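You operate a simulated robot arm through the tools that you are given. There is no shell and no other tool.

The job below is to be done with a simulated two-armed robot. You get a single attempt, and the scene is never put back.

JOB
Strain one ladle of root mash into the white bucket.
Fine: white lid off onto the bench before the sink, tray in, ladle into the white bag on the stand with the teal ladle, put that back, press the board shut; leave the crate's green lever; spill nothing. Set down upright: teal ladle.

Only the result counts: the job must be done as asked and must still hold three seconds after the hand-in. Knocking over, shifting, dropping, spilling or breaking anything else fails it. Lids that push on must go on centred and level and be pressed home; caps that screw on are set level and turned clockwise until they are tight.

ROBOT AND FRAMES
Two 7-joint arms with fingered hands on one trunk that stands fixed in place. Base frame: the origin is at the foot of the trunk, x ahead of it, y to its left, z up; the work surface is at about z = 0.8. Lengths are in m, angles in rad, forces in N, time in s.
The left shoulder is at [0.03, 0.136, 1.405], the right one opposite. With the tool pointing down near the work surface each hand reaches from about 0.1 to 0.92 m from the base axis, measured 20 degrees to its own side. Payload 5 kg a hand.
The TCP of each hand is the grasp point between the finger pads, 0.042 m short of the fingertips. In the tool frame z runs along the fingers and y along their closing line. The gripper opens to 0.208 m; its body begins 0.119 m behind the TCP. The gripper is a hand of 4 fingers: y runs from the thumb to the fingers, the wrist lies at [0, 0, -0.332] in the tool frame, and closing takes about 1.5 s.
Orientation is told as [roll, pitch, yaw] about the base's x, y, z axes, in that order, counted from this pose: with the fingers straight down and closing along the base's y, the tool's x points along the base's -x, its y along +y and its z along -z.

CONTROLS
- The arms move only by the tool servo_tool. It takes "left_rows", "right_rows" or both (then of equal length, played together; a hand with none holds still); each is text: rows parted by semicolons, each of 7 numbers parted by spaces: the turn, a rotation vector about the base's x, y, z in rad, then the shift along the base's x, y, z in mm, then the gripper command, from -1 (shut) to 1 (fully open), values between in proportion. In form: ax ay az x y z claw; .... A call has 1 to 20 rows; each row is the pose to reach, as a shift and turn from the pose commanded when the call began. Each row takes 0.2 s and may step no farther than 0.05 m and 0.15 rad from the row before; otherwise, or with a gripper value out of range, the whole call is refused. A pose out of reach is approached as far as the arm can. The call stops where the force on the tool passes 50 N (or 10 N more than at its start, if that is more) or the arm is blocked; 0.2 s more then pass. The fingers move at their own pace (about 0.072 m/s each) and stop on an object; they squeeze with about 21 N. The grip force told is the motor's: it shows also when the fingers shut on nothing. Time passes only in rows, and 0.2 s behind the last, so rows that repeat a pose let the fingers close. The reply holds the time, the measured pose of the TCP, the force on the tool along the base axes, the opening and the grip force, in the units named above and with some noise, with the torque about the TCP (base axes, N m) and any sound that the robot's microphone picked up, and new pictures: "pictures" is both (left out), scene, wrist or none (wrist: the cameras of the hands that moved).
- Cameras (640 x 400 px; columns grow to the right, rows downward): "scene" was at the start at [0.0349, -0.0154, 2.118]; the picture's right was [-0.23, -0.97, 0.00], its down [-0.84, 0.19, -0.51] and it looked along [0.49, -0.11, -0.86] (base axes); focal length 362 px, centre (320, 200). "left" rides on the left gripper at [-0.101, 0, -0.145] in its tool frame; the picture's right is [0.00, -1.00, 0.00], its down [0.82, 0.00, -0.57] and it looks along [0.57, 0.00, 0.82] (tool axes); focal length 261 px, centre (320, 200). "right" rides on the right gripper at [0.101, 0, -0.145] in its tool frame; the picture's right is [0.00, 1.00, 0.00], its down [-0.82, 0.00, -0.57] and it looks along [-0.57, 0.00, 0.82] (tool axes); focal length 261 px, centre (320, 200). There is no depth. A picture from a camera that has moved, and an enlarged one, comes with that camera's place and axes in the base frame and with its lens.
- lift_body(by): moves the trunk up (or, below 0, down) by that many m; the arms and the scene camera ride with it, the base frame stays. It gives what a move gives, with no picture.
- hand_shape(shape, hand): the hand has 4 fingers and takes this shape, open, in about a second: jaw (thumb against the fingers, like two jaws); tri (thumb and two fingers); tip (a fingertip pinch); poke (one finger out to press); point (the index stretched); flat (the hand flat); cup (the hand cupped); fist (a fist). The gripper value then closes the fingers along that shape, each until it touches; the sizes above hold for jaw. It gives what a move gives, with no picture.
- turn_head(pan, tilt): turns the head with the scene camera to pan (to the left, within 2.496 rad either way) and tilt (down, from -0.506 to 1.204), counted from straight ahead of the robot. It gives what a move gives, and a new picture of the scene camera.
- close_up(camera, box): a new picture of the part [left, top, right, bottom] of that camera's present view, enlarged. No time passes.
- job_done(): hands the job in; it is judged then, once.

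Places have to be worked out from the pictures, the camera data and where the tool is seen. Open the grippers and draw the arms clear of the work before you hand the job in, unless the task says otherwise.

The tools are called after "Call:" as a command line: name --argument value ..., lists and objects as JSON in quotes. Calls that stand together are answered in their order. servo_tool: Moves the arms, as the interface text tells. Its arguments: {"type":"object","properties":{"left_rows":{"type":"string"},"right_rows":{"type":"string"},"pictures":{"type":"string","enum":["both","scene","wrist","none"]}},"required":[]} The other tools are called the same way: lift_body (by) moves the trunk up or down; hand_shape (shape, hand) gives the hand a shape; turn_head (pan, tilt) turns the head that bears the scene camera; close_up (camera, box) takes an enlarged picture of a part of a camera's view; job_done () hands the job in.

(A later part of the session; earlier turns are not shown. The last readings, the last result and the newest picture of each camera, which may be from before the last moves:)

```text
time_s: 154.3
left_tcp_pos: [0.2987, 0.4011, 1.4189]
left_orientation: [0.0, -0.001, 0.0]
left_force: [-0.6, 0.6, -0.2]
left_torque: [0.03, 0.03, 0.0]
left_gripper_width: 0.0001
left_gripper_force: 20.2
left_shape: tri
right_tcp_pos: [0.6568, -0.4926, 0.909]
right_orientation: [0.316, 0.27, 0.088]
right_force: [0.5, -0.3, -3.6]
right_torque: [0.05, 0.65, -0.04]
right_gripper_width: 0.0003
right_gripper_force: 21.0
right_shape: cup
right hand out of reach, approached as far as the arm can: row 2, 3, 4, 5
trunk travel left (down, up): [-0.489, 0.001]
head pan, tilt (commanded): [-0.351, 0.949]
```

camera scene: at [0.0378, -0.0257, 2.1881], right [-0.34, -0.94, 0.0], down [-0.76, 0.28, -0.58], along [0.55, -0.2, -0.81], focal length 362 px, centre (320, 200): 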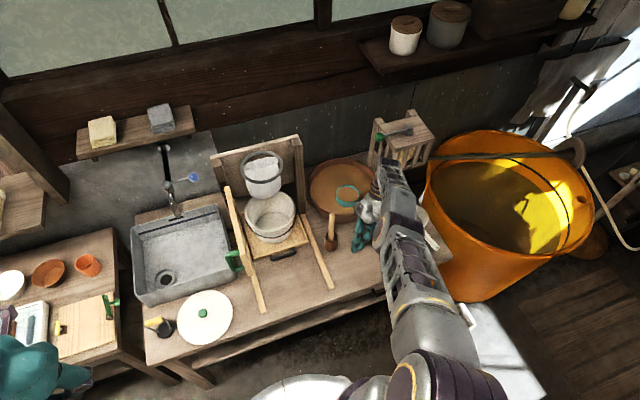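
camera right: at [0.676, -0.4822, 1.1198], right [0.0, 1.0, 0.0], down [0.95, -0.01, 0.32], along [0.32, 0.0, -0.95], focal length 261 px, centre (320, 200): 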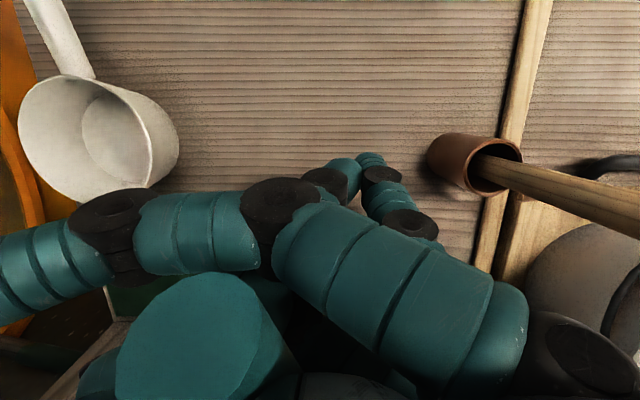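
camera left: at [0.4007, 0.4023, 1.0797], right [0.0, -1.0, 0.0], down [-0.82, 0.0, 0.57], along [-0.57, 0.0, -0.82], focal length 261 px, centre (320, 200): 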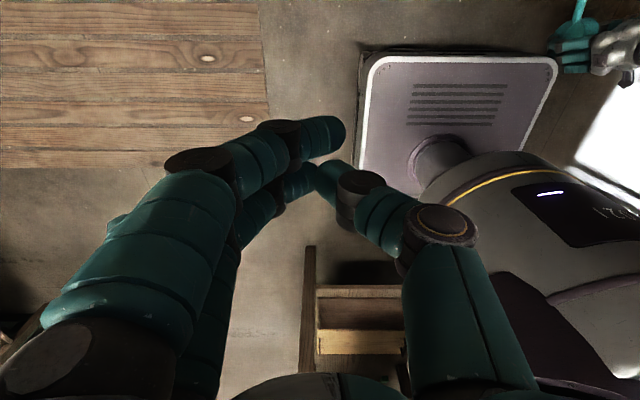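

Right-and-inward also slides. I bring the roll back level and ride the boundary up so the bowl clears the tub, giving free space to unlock the elbow.

Call:
servo_tool --right_rows "-0.045 0 -0.012 3 5 8 -1;-0.09 0 -0.024 6 10 16 -1;-0.135 0 -0.036 9 15 24 -1;-0.18 0 -0.048 12 20 32 -1;-0.225 0 -0.06 15 25 40 -1;-0.27 0 -0.072 20 28 50 -1;-0.316 0 -0.086 25 30 60 -1;-0.316 0 -0.086 30 30 72 -1;-0.316 0 -0.086 34 30 84 -1;-0.316 0 -0.086 38 30 96 -1" --pictures "scene"

Call:
close_up --camera "scene" --box '[290, 110, 430, 240]'

```text
time_s: 156.5
left_tcp_pos: [0.2987, 0.4013, 1.419]
left_orientation: [0.0, 0.0, 0.001]
left_force: [0.8, -0.4, 0.5]
left_torque: [-0.04, 0.05, 0.02]
left_gripper_width: 0.0003
left_gripper_force: 20.7
left_shape: tri
right_tcp_pos: [0.7489, -0.486, 0.985]
right_orientation: [-0.014, 0.275, -0.088]
right_force: [-0.3, -1.4, -2.3]
right_torque: [0.1, 0.63, -0.02]
right_gripper_width: 0.0002
right_gripper_force: 21.3
right_shape: cup
right hand out of reach, approached as far as the arm can: row 1, 2, 3, 4, 5, 6, 7, 8, 9, 10
trunk travel left (down, up): [-0.489, 0.001]
head pan, tilt (commanded): [-0.351, 0.949]
camera scene: at [0.0382, -0.0249, 2.1884], right [-0.34, -0.94, 0.0], down [-0.76, 0.28, -0.58], along [0.55, -0.2, -0.81], focal length 362 px, centre (320, 200)
```

scene: 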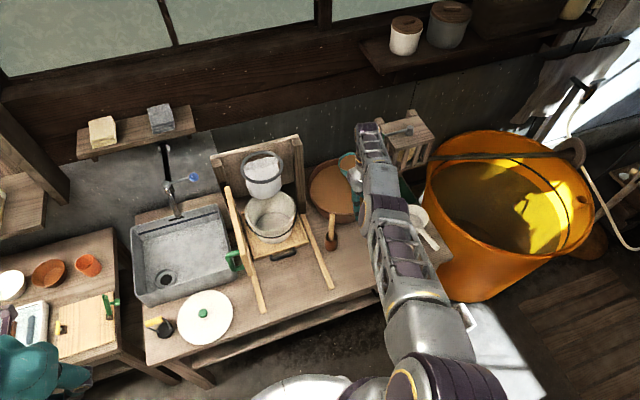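

```text
3.08 times, centred on (360, 175) of scene
camera zoom: at [0.0382, -0.0249, 2.1884], right [-0.34, -0.94, 0.0], down [-0.76, 0.28, -0.58], along [0.55, -0.2, -0.81], focal length 1115 px, centre (197, 277)
```

zoom: 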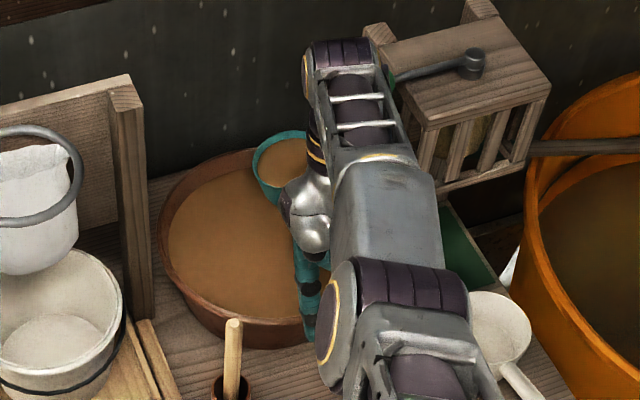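

The wrist is now uncomfortably near the crate's lever, so I slide left along the boundary right away, keeping the bowl above the tub.

Call:
servo_tool --right_rows "0 0 0.02 2 8 0 -1;0 0 0.04 4 16 0 -1;0.01 0 0.06 5 24 0 -1;0.014 0 0.088 6 32 0 -1;0.014 0 0.088 7 40 0 -1;0.014 0 0.088 7 48 0 -1;0.014 0 0.088 7 56 0 -1" --pictures "none"

Call:
close_up --camera "scene" --box '[290, 110, 430, 240]'

```text
time_s: 158.1
left_tcp_pos: [0.3002, 0.4016, 1.418]
left_orientation: [0.0, 0.0, 0.001]
left_force: [-0.2, 0.5, 0.6]
left_torque: [-0.03, 0.03, -0.02]
left_gripper_width: 0.0
left_gripper_force: 20.8
left_shape: tri
right_tcp_pos: [0.7672, -0.4288, 0.9773]
right_orientation: [-0.001, 0.272, 0.001]
right_force: [-0.3, 0.0, -2.9]
right_torque: [0.01, 0.63, -0.04]
right_gripper_width: 0.0
right_gripper_force: 20.7
right_shape: cup
right hand out of reach, approached as far as the arm can: row 1, 2, 3, 4, 5, 6, 7
trunk travel left (down, up): [-0.489, 0.001]
head pan, tilt (commanded): [-0.351, 0.949]
```

```text
3.08 times, centred on (360, 175) of scene
camera zoom: at [0.0383, -0.0244, 2.1882], right [-0.34, -0.94, 0.0], down [-0.76, 0.28, -0.58], along [0.55, -0.2, -0.81], focal length 1115 px, centre (197, 277)
```

zoom: 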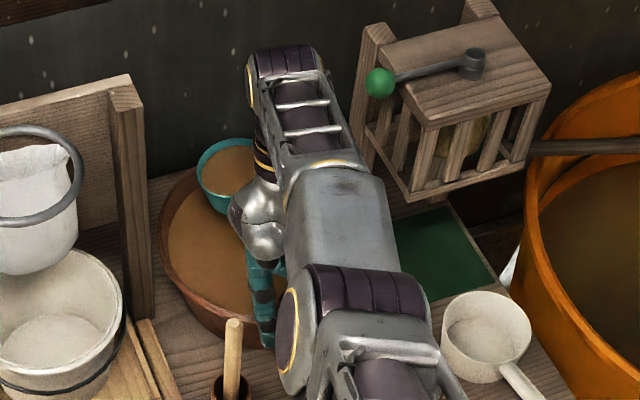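

The lever is untouched. From here the inward path is free. I probe with an outward-left then inward sequence to coax the elbow past its straight position.

Call:
servo_tool --right_rows "0 0 0 8 6 0 -1;0 0 0 12 16 0 -1;0 0 0 6 24 2 -1;0 0 0 -2 30 4 -1;0 0 0 -10 34 6 -1;0 0 0 -18 36 8 -1;0 0 0 -26 36 10 -1" --pictures "none"

Call:
servo_tool --right_rows "0 0 0 8 0 10 -1;0 0 0 12 0 25 -1;0 0 0 8 0 40 -1;0 0 0 0 0 55 -1;0 0 0 -10 0 65 -1;0 0 0 -20 0 70 -1;0 0 0 -30 0 75 -1" --pictures "scene"

```text
time_s: 159.7
left_tcp_pos: [0.3004, 0.4018, 1.4194]
left_orientation: [-0.001, -0.001, 0.001]
left_force: [-0.5, -0.6, -0.2]
left_torque: [0.01, 0.0, 0.0]
left_gripper_width: 0.0001
left_gripper_force: 21.3
left_shape: tri
right_tcp_pos: [0.7738, -0.3989, 0.9769]
right_orientation: [0.0, 0.271, 0.002]
right_force: [0.6, 0.3, -3.8]
right_torque: [0.0, 0.62, 0.0]
right_gripper_width: 0.0
right_gripper_force: 20.9
right_shape: cup
right hand out of reach, approached as far as the arm can: row 1, 4, 5, 6, 7
trunk travel left (down, up): [-0.489, 0.001]
head pan, tilt (commanded): [-0.351, 0.949]
```

```text
time_s: 161.3
left_tcp_pos: [0.3004, 0.4007, 1.4173]
left_orientation: [0.001, 0.001, 0.0]
left_force: [0.0, -0.7, 0.6]
left_torque: [-0.01, 0.0, 0.0]
left_gripper_width: 0.0002
left_gripper_force: 21.4
left_shape: tri
right_tcp_pos: [0.7935, -0.4085, 1.0313]
right_orientation: [0.002, 0.272, 0.003]
right_force: [-0.2, -0.5, -3.5]
right_torque: [0.02, 0.63, -0.02]
right_gripper_width: 0.0002
right_gripper_force: 20.9
right_shape: cup
right hand out of reach, approached as far as the arm can: row 3, 4, 5, 6, 7
trunk travel left (down, up): [-0.489, 0.001]
head pan, tilt (commanded): [-0.351, 0.949]
camera scene: at [0.0382, -0.0251, 2.1882], right [-0.34, -0.94, 0.0], down [-0.76, 0.28, -0.58], along [0.55, -0.2, -0.81], focal length 362 px, centre (320, 200)
```

scene: 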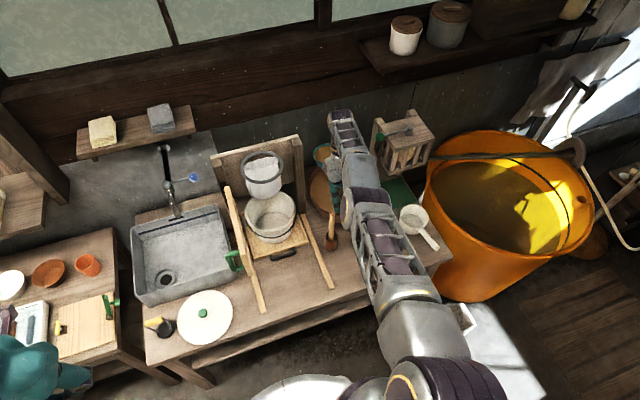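

Still pinned. With the path inward free above the tub and bench, I command a larger inward error in one call so the solver has a strong pull to bend the elbow.

Call:
servo_tool --right_rows "0 0 0 -20 -5 3 -1;0 0 0 -40 -8 5 -1;0 0 0 -60 -10 6 -1;0 0 0 -80 -12 6 -1;0 0 0 -100 -14 6 -1;0 0 0 -120 -14 6 -1;0 0 0 -140 -14 6 -1;0 0 0 -160 -14 6 -1;0 0 0 -180 -14 6 -1;0 0 0 -200 -14 6 -1" --pictures "scene"

```text
time_s: 163.5
left_tcp_pos: [0.2992, 0.4004, 1.4198]
left_orientation: [0.002, 0.0, 0.0]
left_force: [-0.2, -1.3, -0.2]
left_torque: [0.09, 0.0, -0.01]
left_gripper_width: 0.0
left_gripper_force: 20.9
left_shape: tri
right_tcp_pos: [0.7606, -0.4554, 0.9895]
right_orientation: [0.003, 0.281, 0.005]
right_force: [2.1, -1.5, -1.0]
right_torque: [0.1, 0.61, -0.1]
right_gripper_width: 0.0004
right_gripper_force: 21.1
right_shape: cup
right hand out of reach, approached as far as the arm can: row 1, 2, 3, 4, 5, 6, 7, 8, 9, 10
trunk travel left (down, up): [-0.489, 0.001]
head pan, tilt (commanded): [-0.351, 0.949]
camera scene: at [0.0379, -0.0279, 2.1882], right [-0.34, -0.94, 0.0], down [-0.76, 0.28, -0.58], along [0.55, -0.2, -0.81], focal length 362 px, centre (320, 200)
```

scene: 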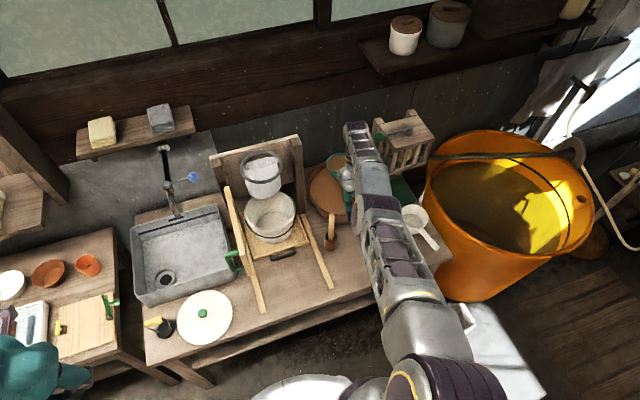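

The stuck points fit a fixed elbow position, as if the shoulder pitch joint were locked at a limit. I test a pure shoulder-down motion (slightly in, mostly down), which should move that joint off its limit.

Call:
servo_tool --right_rows "0 0 0 -1 0 -7 -1;0 0 0 -2 0 -14 -1;0 0 0 -4 0 -21 -1;0 0 0 -5 0 -28 -1;0 0 0 -6 0 -35 -1" --pictures "none"

```text
time_s: 164.7
left_tcp_pos: [0.2999, 0.4016, 1.4191]
left_orientation: [0.0, 0.0, 0.0]
left_force: [0.2, 0.4, -0.5]
left_torque: [-0.01, 0.02, 0.04]
left_gripper_width: 0.0
left_gripper_force: 21.1
left_shape: tri
right_tcp_pos: [0.7518, -0.461, 0.9548]
right_orientation: [-0.001, 0.269, 0.005]
right_force: [-0.9, 0.5, -4.4]
right_torque: [-0.01, 0.66, 0.0]
right_gripper_width: 0.0
right_gripper_force: 20.8
right_shape: cup
trunk travel left (down, up): [-0.489, 0.001]
head pan, tilt (commanded): [-0.351, 0.949]
```

That tracked without a flag. Now I test whether a small pure inward step is possible.

Call:
servo_tool --right_rows "0 0 0 -3 1 0 -1;0 0 0 -6 2 0 -1;0 0 0 -9 3 0 -1;0 0 0 -12 4 0 -1" --pictures "none"

```text
time_s: 165.7
left_tcp_pos: [0.3006, 0.4009, 1.419]
left_orientation: [-0.001, 0.0, 0.001]
left_force: [-0.3, 0.5, 0.2]
left_torque: [0.03, 0.0, -0.02]
left_gripper_width: 0.0
left_gripper_force: 20.9
left_shape: tri
right_tcp_pos: [0.7412, -0.4577, 0.9533]
right_orientation: [-0.001, 0.269, 0.004]
right_force: [-0.6, -0.4, -1.6]
right_torque: [0.04, 0.62, 0.01]
right_gripper_width: 0.0
right_gripper_force: 20.3
right_shape: cup
trunk travel left (down, up): [-0.489, 0.001]
head pan, tilt (commanded): [-0.351, 0.949]
```

Inward motion now tracks. I keep going in small inward steps to see how far it continues.

Call:
servo_tool --right_rows "0 0 0 -4 1 0 -1;0 0 0 -8 2 0 -1;0 0 0 -12 3 0 -1;0 0 0 -16 4 0 -1;0 0 0 -20 5 0 -1;0 0 0 -24 6 0 -1" --pictures "none"

```text
time_s: 167.1
left_tcp_pos: [0.2997, 0.4007, 1.4176]
left_orientation: [-0.001, 0.001, 0.001]
left_force: [1.1, 0.5, -0.8]
left_torque: [0.01, -0.01, 0.04]
left_gripper_width: 0.0001
left_gripper_force: 20.6
left_shape: tri
right_tcp_pos: [0.7175, -0.4532, 0.9539]
right_orientation: [-0.002, 0.268, 0.002]
right_force: [-0.3, -0.2, -3.4]
right_torque: [0.03, 0.6, -0.01]
right_gripper_width: 0.0001
right_gripper_force: 20.5
right_shape: cup
trunk travel left (down, up): [-0.489, 0.001]
head pan, tilt (commanded): [-0.351, 0.949]
```

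The arm is free again, tracking well inside its reach. I now rise gradually with a slight retreat, bowl still over the tub.

Call:
servo_tool --right_rows "0 0 0 -5 0 3 -1;0 0 0 -10 0 8 -1;0 0 0 -15 0 14 -1;0 0 0 -20 0 21 -1;0 0 0 -25 0 29 -1;0 0 0 -30 0 38 -1;0 0 0 -34 0 48 -1;0 0 0 -38 0 58 -1;0 0 0 -42 0 68 -1;0 0 0 -45 0 80 -1" --pictures "both"

Call:
close_up --camera "scene" --box '[300, 120, 400, 220]'

```text
time_s: 169.3
left_tcp_pos: [0.2994, 0.4018, 1.4188]
left_orientation: [0.0, -0.002, 0.0]
left_force: [-0.7, -0.1, 0.0]
left_torque: [-0.01, -0.07, 0.0]
left_gripper_width: 0.0
left_gripper_force: 20.5
left_shape: tri
right_tcp_pos: [0.6739, -0.4526, 1.034]
right_orientation: [-0.002, 0.269, 0.004]
right_force: [-0.4, 0.9, -3.0]
right_torque: [0.02, 0.61, 0.03]
right_gripper_width: 0.0
right_gripper_force: 21.0
right_shape: cup
trunk travel left (down, up): [-0.489, 0.001]
head pan, tilt (commanded): [-0.351, 0.949]
camera scene: at [0.0374, -0.0251, 2.1882], right [-0.34, -0.94, 0.0], down [-0.76, 0.28, -0.58], along [0.55, -0.2, -0.81], focal length 362 px, centre (320, 200)
camera right: at [0.6136, -0.4516, 1.2006], right [0.0, 1.0, 0.0], down [0.94, 0.0, 0.33], along [0.33, 0.0, -0.94], focal length 261 px, centre (320, 200)
```

scene: 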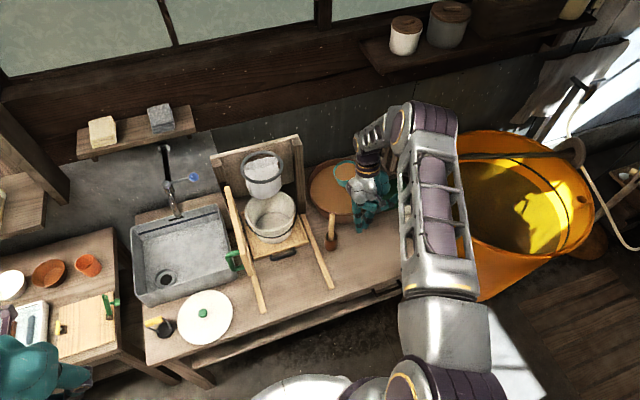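
right: 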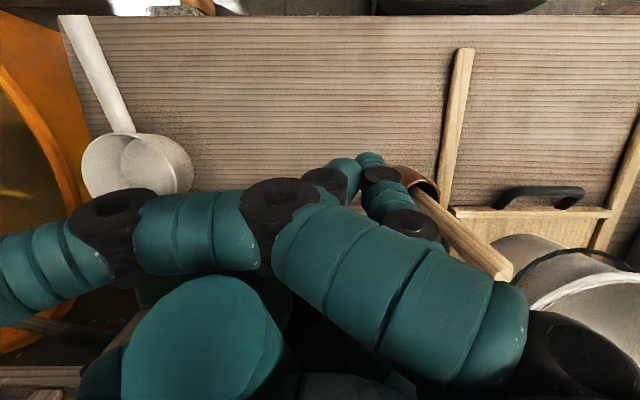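

```text
4.00 times, centred on (350, 170) of scene
camera zoom: at [0.0374, -0.0251, 2.1882], right [-0.34, -0.94, 0.0], down [-0.76, 0.28, -0.58], along [0.55, -0.2, -0.81], focal length 1450 px, centre (200, 320)
```

zoom: 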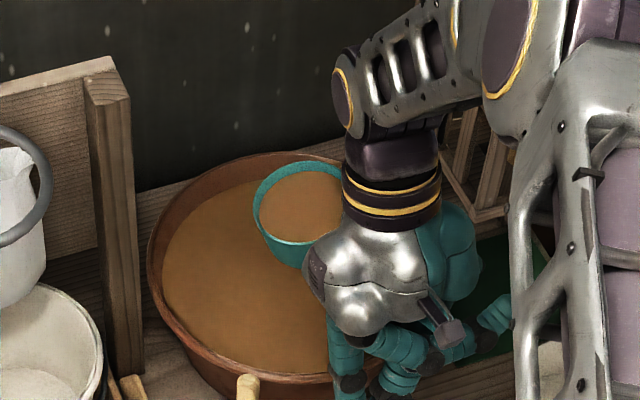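

The arm is back in its normal elbow-out posture, and the ladle is still full to about 1 cm below the rim. I zoom on the bowl to gauge its tilt and position.

Call:
close_up --camera "scene" --box '[330, 150, 380, 190]'

```text
10.00 times, centred on (355, 170) of scene
camera zoom: at [0.0374, -0.0251, 2.1882], right [-0.34, -0.94, 0.0], down [-0.76, 0.28, -0.58], along [0.55, -0.2, -0.81], focal length 3625 px, centre (-30, 500)
```

zoom: 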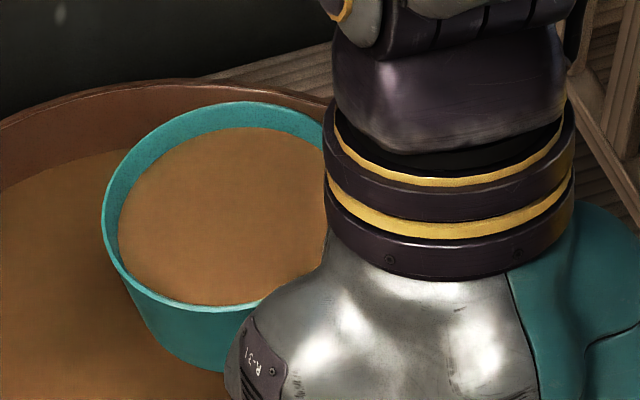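

The mash sits about 1–1.5 cm below the rim; the bowl leans slightly toward the handle, so I add 0.05 rad of pitch to level it and raise gently to clear the ring and posts.

Call:
servo_tool --right_rows "0 0.01 0 0 0 5 -1;0 0.02 0 0 0 14 -1;0 0.03 0 0 0 26 -1;0 0.04 0 0 0 42 -1;0 0.05 0 0 0 60 -1;0 0.05 0 0 0 80 -1;0 0.05 0 0 0 100 -1;0 0.05 0 0 0 120 -1;0 0.05 0 0 0 140 -1;0 0.05 0 0 0 160 -1;0 0.05 0 0 0 180 -1;0 0.05 0 0 0 200 -1;0 0.05 0 0 0 220 -1;0 0.05 0 0 0 240 -1;0 0.05 0 0 0 258 -1;0 0.05 0 0 0 268 -1;0 0.05 0 0 0 272 -1" --pictures "both"

Call:
close_up --camera "scene" --box '[310, 90, 410, 180]'

```text
time_s: 172.9
left_tcp_pos: [0.2991, 0.401, 1.4194]
left_orientation: [0.0, -0.001, 0.001]
left_force: [0.3, 0.3, 0.2]
left_torque: [-0.02, 0.01, 0.0]
left_gripper_width: 0.0002
left_gripper_force: 21.0
left_shape: tri
right_tcp_pos: [0.673, -0.453, 1.3067]
right_orientation: [-0.003, 0.317, 0.005]
right_force: [-0.5, -0.6, -3.8]
right_torque: [-0.01, 0.63, -0.01]
right_gripper_width: 0.0
right_gripper_force: 20.6
right_shape: cup
trunk travel left (down, up): [-0.489, 0.001]
head pan, tilt (commanded): [-0.351, 0.949]
camera scene: at [0.038, -0.0253, 2.1881], right [-0.34, -0.94, 0.0], down [-0.76, 0.28, -0.58], along [0.55, -0.2, -0.81], focal length 362 px, centre (320, 200)
camera right: at [0.6215, -0.4522, 1.475], right [0.0, 1.0, 0.0], down [0.96, 0.0, 0.29], along [0.29, 0.0, -0.96], focal length 261 px, centre (320, 200)
```

scene: 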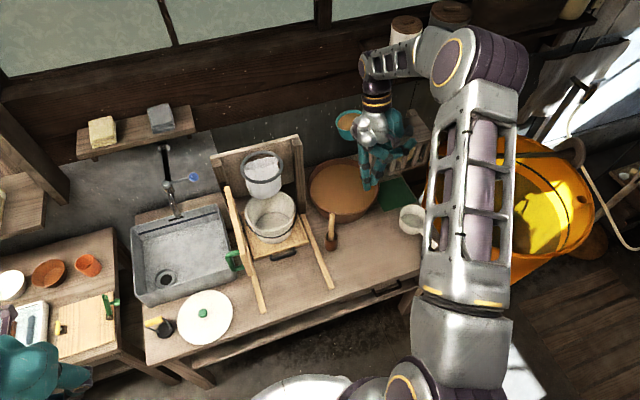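
right: 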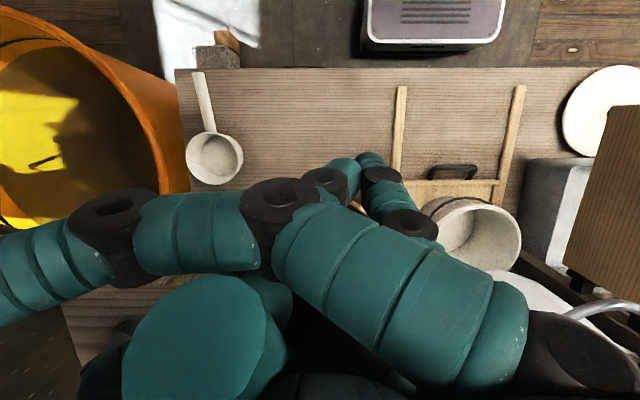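

```text
4.44 times, centred on (360, 135) of scene
camera zoom: at [0.038, -0.0253, 2.1881], right [-0.34, -0.94, 0.0], down [-0.76, 0.28, -0.58], along [0.55, -0.2, -0.81], focal length 1611 px, centre (142, 489)
```

zoom: 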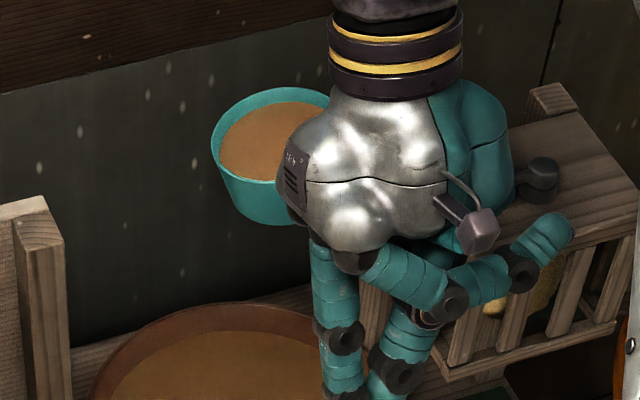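

The ladle is high with its load intact. Bowl centre is ≈ TCP + (0.207, 0.014, 0.042). I raise 3 cm more and carry it slowly left toward the ring, stopping short for a check.

Call:
servo_tool --right_rows "0 0 0 0 4 8 -1;0 0 0 1 12 18 -1;0 0 0 1 24 26 -1;0 0 0 2 40 30 -1;0 0 0 3 58 30 -1;0 0 0 3 78 30 -1;0 0 0 4 98 30 -1;0 0 0 5 118 30 -1;0 0 0 5 138 30 -1;0 0 0 6 158 30 -1;0 0 0 7 178 30 -1;0 0 0 8 198 30 -1;0 0 0 8 218 30 -1;0 0 0 9 238 30 -1;0 0 0 9 258 30 -1;0 0 0 10 278 30 -1;0 0 0 10 296 30 -1;0 0 0 11 310 30 -1;0 0 0 11 318 30 -1;0 0 0 11 322 30 -1" --pictures "both"

Call:
close_up --camera "scene" --box '[220, 90, 340, 190]'

```text
time_s: 177.1
left_tcp_pos: [0.3001, 0.4023, 1.419]
left_orientation: [0.001, -0.001, 0.0]
left_force: [0.7, 0.0, 0.2]
left_torque: [-0.01, 0.0, 0.01]
left_gripper_width: 0.0001
left_gripper_force: 21.0
left_shape: tri
right_tcp_pos: [0.6843, -0.13, 1.3346]
right_orientation: [-0.001, 0.319, 0.003]
right_force: [-0.1, 0.4, -3.4]
right_torque: [0.0, 0.63, 0.01]
right_gripper_width: 0.0001
right_gripper_force: 20.8
right_shape: cup
trunk travel left (down, up): [-0.489, 0.001]
head pan, tilt (commanded): [-0.351, 0.949]
camera scene: at [0.038, -0.0249, 2.1882], right [-0.34, -0.94, 0.0], down [-0.76, 0.28, -0.58], along [0.55, -0.2, -0.81], focal length 362 px, centre (320, 200)
camera right: at [0.6332, -0.1294, 1.5051], right [0.0, 1.0, 0.0], down [0.96, 0.0, 0.29], along [0.29, 0.0, -0.96], focal length 261 px, centre (320, 200)
```

scene: 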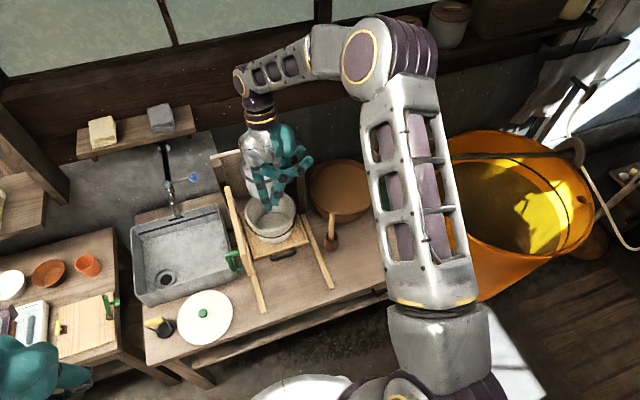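
right: 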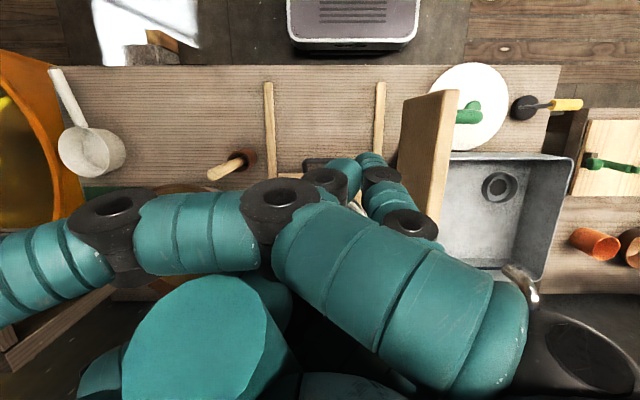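

```text
4.00 times, centred on (280, 140) of scene
camera zoom: at [0.038, -0.0249, 2.1882], right [-0.34, -0.94, 0.0], down [-0.76, 0.28, -0.58], along [0.55, -0.2, -0.81], focal length 1450 px, centre (480, 440)
```

zoom: 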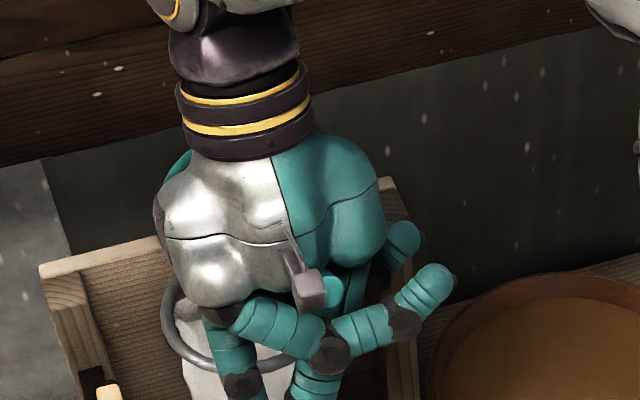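

The hand now hides the bowl from the head camera. I set the left hand to open jaw and bring its wrist camera round (yaw ≈2.3) to watch the ring and bowl from the left-front, well clear of the right hand.

Call:
hand_shape --hand "left" --shape "jaw"

Call:
servo_tool --left_rows "0 0 0.14 10 -5 0 0.6;0 0 0.28 25 -12 0 0.6;0 0 0.42 42 -20 0 0.6;0 0 0.56 60 -30 0 0.6;0 0 0.70 80 -42 0 0.6;0 0 0.84 100 -55 0 0.6;0 0 0.98 120 -68 0 0.6;0 0 1.12 140 -82 0 0.6;0 0 1.26 160 -96 0 0.6;0 0 1.40 180 -110 0 0.6;0 0 1.54 200 -126 0 0.6;0 0 1.68 220 -142 0 0.6;0 0 1.82 240 -158 0 0.6;0 0 1.96 260 -174 0 0.6;0 0 2.10 280 -190 0 0.6;0 0 2.24 300 -208 0 0.6;0 0 2.30 312 -220 0 0.6;0 0 2.30 317 -227 0 0.6;0 0 2.30 317 -227 0 0.6" --pictures "both"

```text
time_s: 178.0
left_tcp_pos: [0.2997, 0.403, 1.419]
left_orientation: [0.0, 0.0, 0.002]
left_force: [0.1, 0.2, 0.8]
left_torque: [0.0, 0.03, 0.01]
left_gripper_width: 0.2079
left_gripper_force: 0.0
left_shape: jaw
right_tcp_pos: [0.6847, -0.1304, 1.3352]
right_orientation: [-0.002, 0.318, 0.002]
right_force: [-0.8, 0.8, -3.2]
right_torque: [0.03, 0.64, 0.05]
right_gripper_width: 0.0
right_gripper_force: 21.1
right_shape: cup
trunk travel left (down, up): [-0.489, 0.001]
head pan, tilt (commanded): [-0.351, 0.949]
```

```text
time_s: 182.0
left_tcp_pos: [0.617, 0.1747, 1.4191]
left_orientation: [-0.001, -0.001, 2.3]
left_force: [-0.9, -0.1, 0.1]
left_torque: [-0.03, -0.04, 0.01]
left_gripper_width: 0.1667
left_gripper_force: 0.0
left_shape: jaw
right_tcp_pos: [0.6838, -0.1296, 1.3353]
right_orientation: [-0.003, 0.315, 0.003]
right_force: [-0.4, 0.2, -2.5]
right_torque: [0.01, 0.6, 0.02]
right_gripper_width: 0.0001
right_gripper_force: 20.9
right_shape: cup
trunk travel left (down, up): [-0.489, 0.001]
head pan, tilt (commanded): [-0.351, 0.949]
camera scene: at [0.0377, -0.0243, 2.1882], right [-0.34, -0.94, 0.0], down [-0.76, 0.28, -0.58], along [0.55, -0.2, -0.81], focal length 362 px, centre (320, 200)
camera left: at [0.5499, 0.2504, 1.5628], right [0.74, 0.67, 0.0], down [0.55, -0.61, 0.57], along [0.38, -0.42, -0.82], focal length 261 px, centre (320, 200)
```

scene: 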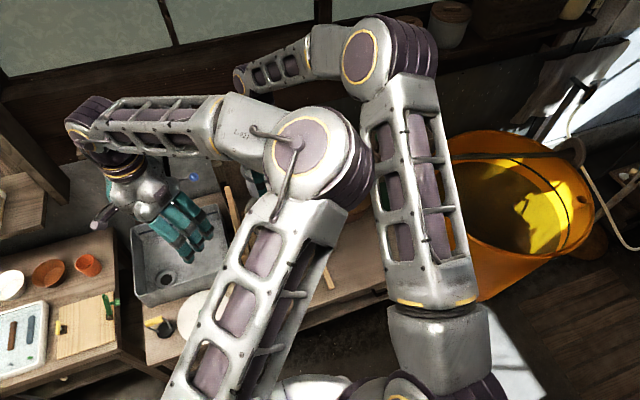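
left: 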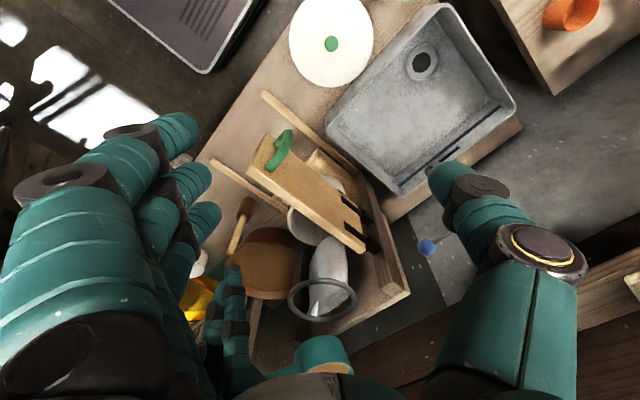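

The left wrist camera now sees the ring and the ladle's bowl. I zoom in on them.

Call:
close_up --camera "left" --box '[240, 230, 400, 400]'

```text
2.35 times, centred on (320, 315) of left
camera zoom: at [0.5499, 0.2504, 1.5628], right [0.74, 0.67, 0.0], down [0.55, -0.61, 0.57], along [0.38, -0.42, -0.82], focal length 613 px, centre (320, -71)
```

zoom: 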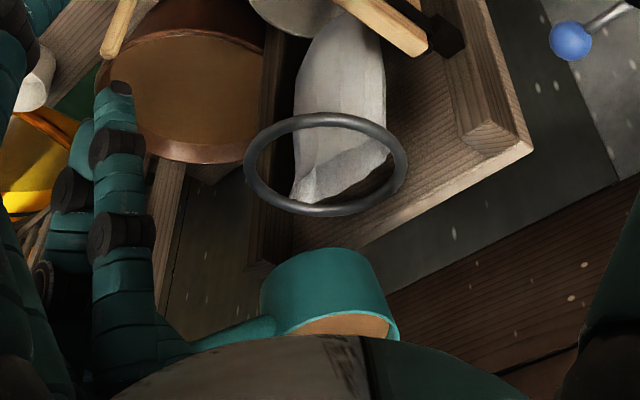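

The geometry matches my estimate within a centimetre: ring centre ≈(0.888,-0.119), bowl ≈(0.891,-0.116,1.377). I move so the bowl's right-hand lip will sit over the ring centre, low enough for a short pour.

Call:
servo_tool --right_rows "0 0 0 0 8 -5 -1;0 0 0 0 18 -12 -1;0 0 0 0 28 -20 -1;0 0 0 0 38 -29 -1;0 0 0 0 47 -38 -1;0 0 0 0 54 -46 -1;0 0 0 0 59 -52 -1;0 0 0 0 61 -56 -1;0 0 0 0 61 -57 -1" --pictures "none"

Call:
close_up --camera "left" --box '[240, 230, 400, 400]'

```text
time_s: 184.0
left_tcp_pos: [0.6174, 0.1754, 1.4172]
left_orientation: [0.001, 0.0, 2.301]
left_force: [0.1, -0.5, -0.3]
left_torque: [0.0, -0.04, -0.01]
left_gripper_width: 0.1668
left_gripper_force: 0.0
left_shape: jaw
right_tcp_pos: [0.6851, -0.0695, 1.2781]
right_orientation: [-0.004, 0.319, 0.003]
right_force: [-0.7, -0.1, -3.2]
right_torque: [0.0, 0.63, 0.01]
right_gripper_width: 0.0002
right_gripper_force: 20.4
right_shape: cup
trunk travel left (down, up): [-0.489, 0.001]
head pan, tilt (commanded): [-0.351, 0.949]
```

```text
2.35 times, centred on (320, 315) of left
camera zoom: at [0.5502, 0.2499, 1.5626], right [0.74, 0.67, 0.0], down [0.55, -0.61, 0.57], along [0.38, -0.42, -0.82], focal length 613 px, centre (320, -71)
```

zoom: 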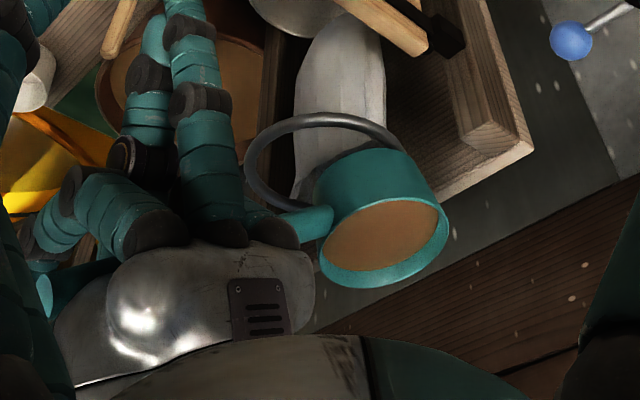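

The view is now excellent: the bowl is full and its rim centre projects exactly where I computed. I begin the roll slowly, keeping the pouring lip fixed over the ring.

Call:
servo_tool --right_rows "0.06 0 0 -1 2.9 2.2 -1;0.12 0 0 -1 5.2 4.5 -1;0.18 0 0 -1 7.4 7 -1;0.24 0 0 -1 9.5 9.7 -1;0.30 0 0 -1 11.3 12.4 -1" --pictures "none"

Call:
close_up --camera "left" --box '[240, 230, 400, 400]'

```text
time_s: 185.2
left_tcp_pos: [0.6172, 0.174, 1.4186]
left_orientation: [0.0, -0.001, 2.3]
left_force: [-0.6, 0.5, 0.9]
left_torque: [0.04, 0.03, -0.02]
left_gripper_width: 0.1667
left_gripper_force: 0.0
left_shape: jaw
right_tcp_pos: [0.6834, -0.0576, 1.2909]
right_orientation: [0.314, 0.303, 0.101]
right_force: [-0.2, 0.3, -3.1]
right_torque: [0.05, 0.6, 0.09]
right_gripper_width: 0.0
right_gripper_force: 21.0
right_shape: cup
trunk travel left (down, up): [-0.489, 0.001]
head pan, tilt (commanded): [-0.351, 0.949]
```

```text
2.35 times, centred on (320, 315) of left
camera zoom: at [0.5503, 0.2492, 1.5627], right [0.74, 0.67, 0.0], down [0.55, -0.61, 0.57], along [0.38, -0.42, -0.82], focal length 613 px, centre (320, -71)
```

zoom: 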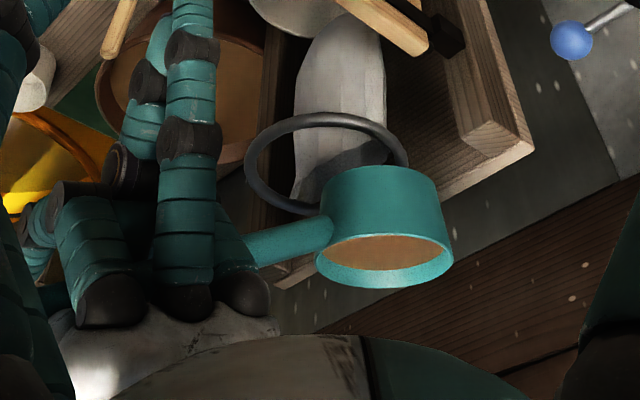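

Call:
close_up --camera "left" --box '[305, 285, 365, 345]'

Call:
close_up --camera "scene" --box '[200, 60, 360, 200]'

```text
6.67 times, centred on (335, 315) of left
camera zoom: at [0.5503, 0.2492, 1.5627], right [0.74, 0.67, 0.0], down [0.55, -0.61, 0.57], along [0.38, -0.42, -0.82], focal length 1738 px, centre (220, -567)
```

zoom: 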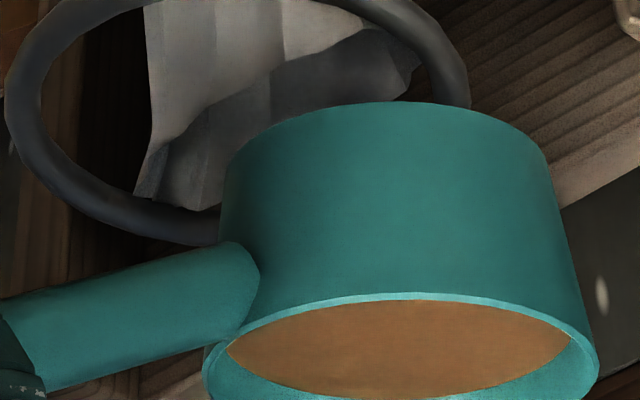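

```text
2.86 times, centred on (280, 130) of scene
camera zoom: at [0.0383, -0.0262, 2.1881], right [-0.34, -0.94, 0.0], down [-0.76, 0.28, -0.58], along [0.55, -0.2, -0.81], focal length 1036 px, centre (434, 400)
```

zoom: 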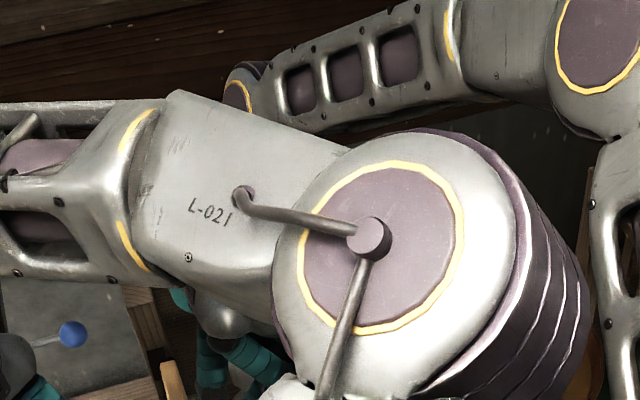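

The bowl tilts away as intended and the mash is still inside. I continue the roll to 0.6 rad.

Call:
servo_tool --right_rows "0.06 0 0 0 1.5 3 -1;0.12 0 0 0 2.9 6 -1;0.18 0 0 0 4.2 9 -1;0.24 0 0 0 5.5 12 -1;0.30 0 0 0 6.6 15 -1;0.30 0 0 0 6.6 15 -1" --pictures "none"

Call:
close_up --camera "left" --box '[240, 230, 400, 400]'

```text
time_s: 186.6
left_tcp_pos: [0.615, 0.1747, 1.4168]
left_orientation: [0.0, 0.001, 2.301]
left_force: [0.9, -0.1, 0.3]
left_torque: [-0.06, 0.03, 0.0]
left_gripper_width: 0.1667
left_gripper_force: 0.0
left_shape: jaw
right_tcp_pos: [0.6825, -0.0513, 1.3059]
right_orientation: [0.623, 0.258, 0.187]
right_force: [-0.1, -0.4, -2.4]
right_torque: [0.01, 0.52, -0.01]
right_gripper_width: 0.0
right_gripper_force: 21.4
right_shape: cup
trunk travel left (down, up): [-0.489, 0.001]
head pan, tilt (commanded): [-0.351, 0.949]
```

```text
2.35 times, centred on (320, 315) of left
camera zoom: at [0.5501, 0.2508, 1.5625], right [0.74, 0.67, 0.0], down [0.55, -0.61, 0.57], along [0.38, -0.42, -0.82], focal length 613 px, centre (320, -71)
```

zoom: 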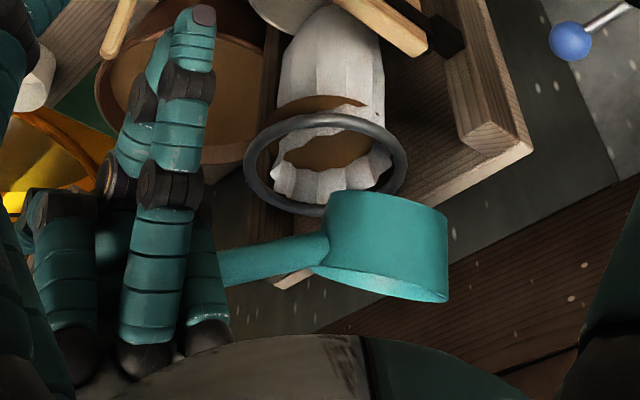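

Mash has landed inside the bag, which is bulging, and the ladle's weight is dropping. I continue rolling to empty it fully.

Call:
servo_tool --right_rows "0.08 0 0 0 0.8 4.5 -1;0.16 0 0 0 1.4 9 -1;0.24 0 0 0 1.8 13 -1;0.32 0 0 0 1.8 17.5 -1;0.40 0 0 0 1.4 22 -1;0.48 0 0 0 0.6 26.5 -1;0.56 0 0 0 -0.5 30.5 -1;0.64 0 0 0 -2 34.5 -1;0.72 0 0 0 -3.8 38.5 -1;0.80 0 0 0 -6 42 -1;0.80 0 0 0 -6 42 -1" --pictures "none"

Call:
close_up --camera "left" --box '[240, 230, 400, 400]'

```text
time_s: 189.0
left_tcp_pos: [0.6161, 0.1754, 1.4179]
left_orientation: [0.001, 0.0, 2.301]
left_force: [0.0, 1.0, 0.1]
left_torque: [-0.05, -0.02, 0.03]
left_gripper_width: 0.1667
left_gripper_force: 0.0
left_shape: jaw
right_tcp_pos: [0.6829, -0.0568, 1.3486]
right_orientation: [1.408, 0.049, 0.313]
right_force: [-0.3, 0.5, -1.2]
right_torque: [0.08, 0.3, -0.01]
right_gripper_width: 0.0001
right_gripper_force: 20.9
right_shape: cup
trunk travel left (down, up): [-0.489, 0.001]
head pan, tilt (commanded): [-0.351, 0.949]
```

```text
2.35 times, centred on (320, 315) of left
camera zoom: at [0.5498, 0.2503, 1.5627], right [0.74, 0.67, 0.0], down [0.55, -0.61, 0.57], along [0.38, -0.42, -0.82], focal length 613 px, centre (320, -71)
```

zoom: 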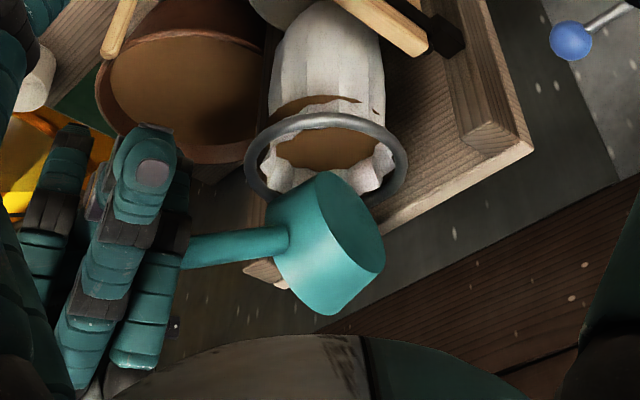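

Torque is back to 0.30 N·m, the empty-ladle value; the bag is full. I tip a little more and hold to let the rest drip in.

Call:
servo_tool --right_rows "0.08 0 0 0 -2 2.5 -1;0.16 0 0 0 -5 5 -1;0.24 0 0 0 -8 7.5 -1;0.32 0 0 0 -11 9.5 -1;0.40 0 0 0 -14 11 -1;0.40 0 0 0 -14 11 -1;0.40 0 0 0 -14 11 -1;0.40 0 0 0 -14 11 -1;0.40 0 0 0 -14 11 -1;0.40 0 0 0 -14 11 -1;0.40 0 0 0 -14 11 -1" --pictures "none"

Call:
close_up --camera "left" --box '[240, 210, 400, 400]'

```text
time_s: 191.4
left_tcp_pos: [0.6175, 0.1739, 1.4183]
left_orientation: [-0.001, -0.001, 2.301]
left_force: [-0.2, -0.2, -0.8]
left_torque: [0.01, 0.02, -0.05]
left_gripper_width: 0.1668
left_gripper_force: 0.0
left_shape: jaw
right_tcp_pos: [0.6832, -0.0725, 1.3581]
right_orientation: [1.787, -0.073, 0.31]
right_force: [-0.3, -0.1, -0.6]
right_torque: [0.08, 0.26, 0.01]
right_gripper_width: 0.0
right_gripper_force: 21.6
right_shape: cup
trunk travel left (down, up): [-0.489, 0.001]
head pan, tilt (commanded): [-0.351, 0.949]
```

```text
2.11 times, centred on (320, 305) of left
camera zoom: at [0.55, 0.2498, 1.5627], right [0.74, 0.67, 0.0], down [0.55, -0.61, 0.57], along [0.38, -0.42, -0.82], focal length 549 px, centre (320, -21)
```

zoom: 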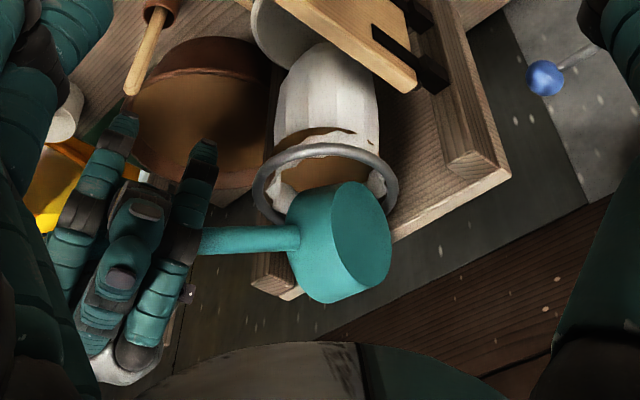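

The ladle is empty. I roll it back upright above the ring before travelling.

Call:
servo_tool --right_rows "-0.12 0 0 0 2 0 -1;-0.24 0 0 0 4 0 -1;-0.36 0 0 0 6 0 -1;-0.48 0 0 0 8 0 -1;-0.60 0 0 0 10 0 -1;-0.72 0 0 0 11 0 -1;-0.84 0 0 0 12 0 -1;-0.96 0 0 0 12 0 -1;-1.08 0 0 0 12 0 -1;-1.20 0 0 0 10 0 -1;-1.32 0 0 0 8 0 -1;-1.44 0 0 0 6 0 -1;-1.56 0 0 0 4 0 -1;-1.68 0 0 0 2 0 -1;-1.80 0 0 0 0 0 -1;-1.80 0 0 0 0 0 -1" --pictures "none"

Call:
close_up --camera "left" --box '[220, 190, 420, 400]'

```text
time_s: 194.8
left_tcp_pos: [0.6176, 0.1743, 1.4191]
left_orientation: [0.002, 0.003, 2.304]
left_force: [0.4, -1.7, -0.3]
left_torque: [0.09, -0.02, 0.0]
left_gripper_width: 0.1664
left_gripper_force: 0.0
left_shape: jaw
right_tcp_pos: [0.6835, -0.0781, 1.3583]
right_orientation: [-0.001, 0.321, -0.003]
right_force: [-0.4, -0.8, -1.4]
right_torque: [0.15, 0.34, -0.02]
right_gripper_width: 0.0
right_gripper_force: 21.5
right_shape: cup
trunk travel left (down, up): [-0.489, 0.001]
head pan, tilt (commanded): [-0.351, 0.949]
```

```text
1.90 times, centred on (320, 295) of left
camera zoom: at [0.5501, 0.2502, 1.5635], right [0.74, 0.67, 0.0], down [0.55, -0.61, 0.57], along [0.39, -0.42, -0.82], focal length 496 px, centre (320, 19)
```

zoom: 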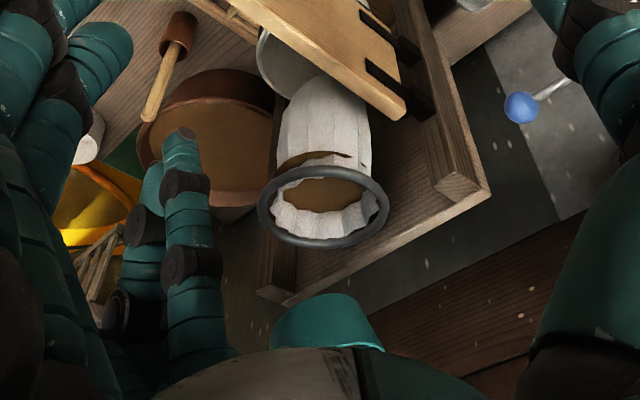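

The bag holds the mash and the ladle is upright and empty. I first retract the left arm along its earlier path, then take the ladle back.

Call:
servo_tool --left_rows "0 0 -0.06 -5 7 0 0.6;0 0 -0.20 -20 20 0 0.6;0 0 -0.34 -40 38 0 0.6;0 0 -0.48 -60 54 0 0.6;0 0 -0.62 -80 70 0 0.6;0 0 -0.76 -100 86 0 0.6;0 0 -0.90 -120 102 0 0.6;0 0 -1.04 -140 118 0 0.6;0 0 -1.18 -160 134 0 0.6;0 0 -1.32 -180 150 0 0.6;0 0 -1.46 -200 164 0 0.6;0 0 -1.60 -220 178 0 0.6;0 0 -1.74 -240 190 0 0.6;0 0 -1.88 -260 200 0 0.6;0 0 -2.02 -278 210 0 0.6;0 0 -2.16 -295 218 0 0.6;0 0 -2.30 -310 225 0 0.6;0 0 -2.30 -317 227 0 0.6" --pictures "scene"

Call:
close_up --camera "scene" --box '[200, 90, 360, 260]'

```text
time_s: 198.6
left_tcp_pos: [0.2996, 0.401, 1.418]
left_orientation: [-0.001, 0.001, -0.003]
left_force: [0.6, -0.8, 0.0]
left_torque: [0.02, -0.01, 0.0]
left_gripper_width: 0.1667
left_gripper_force: 0.1
left_shape: jaw
right_tcp_pos: [0.6829, -0.0739, 1.3584]
right_orientation: [0.0, 0.318, 0.004]
right_force: [0.4, 0.6, -1.1]
right_torque: [0.11, 0.27, -0.01]
right_gripper_width: 0.0
right_gripper_force: 20.5
right_shape: cup
trunk travel left (down, up): [-0.489, 0.001]
head pan, tilt (commanded): [-0.351, 0.949]
camera scene: at [0.038, -0.0254, 2.1882], right [-0.34, -0.94, 0.0], down [-0.76, 0.28, -0.58], along [0.55, -0.2, -0.81], focal length 362 px, centre (320, 200)
```

scene: 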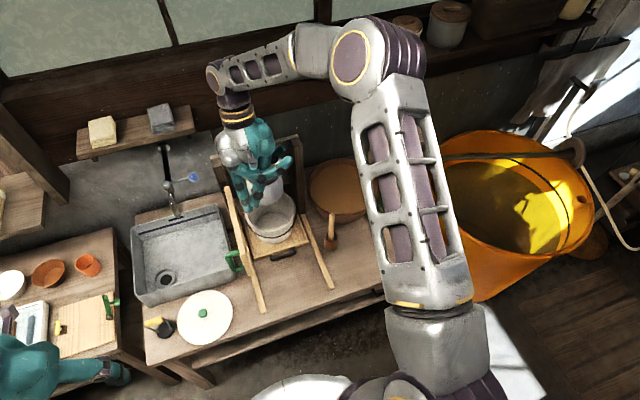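

```text
2.35 times, centred on (280, 175) of scene
camera zoom: at [0.038, -0.0254, 2.1882], right [-0.34, -0.94, 0.0], down [-0.76, 0.28, -0.58], along [0.55, -0.2, -0.81], focal length 853 px, centre (414, 259)
```

zoom: 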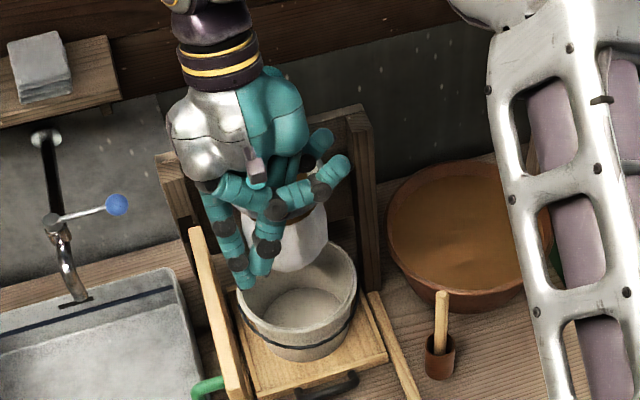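

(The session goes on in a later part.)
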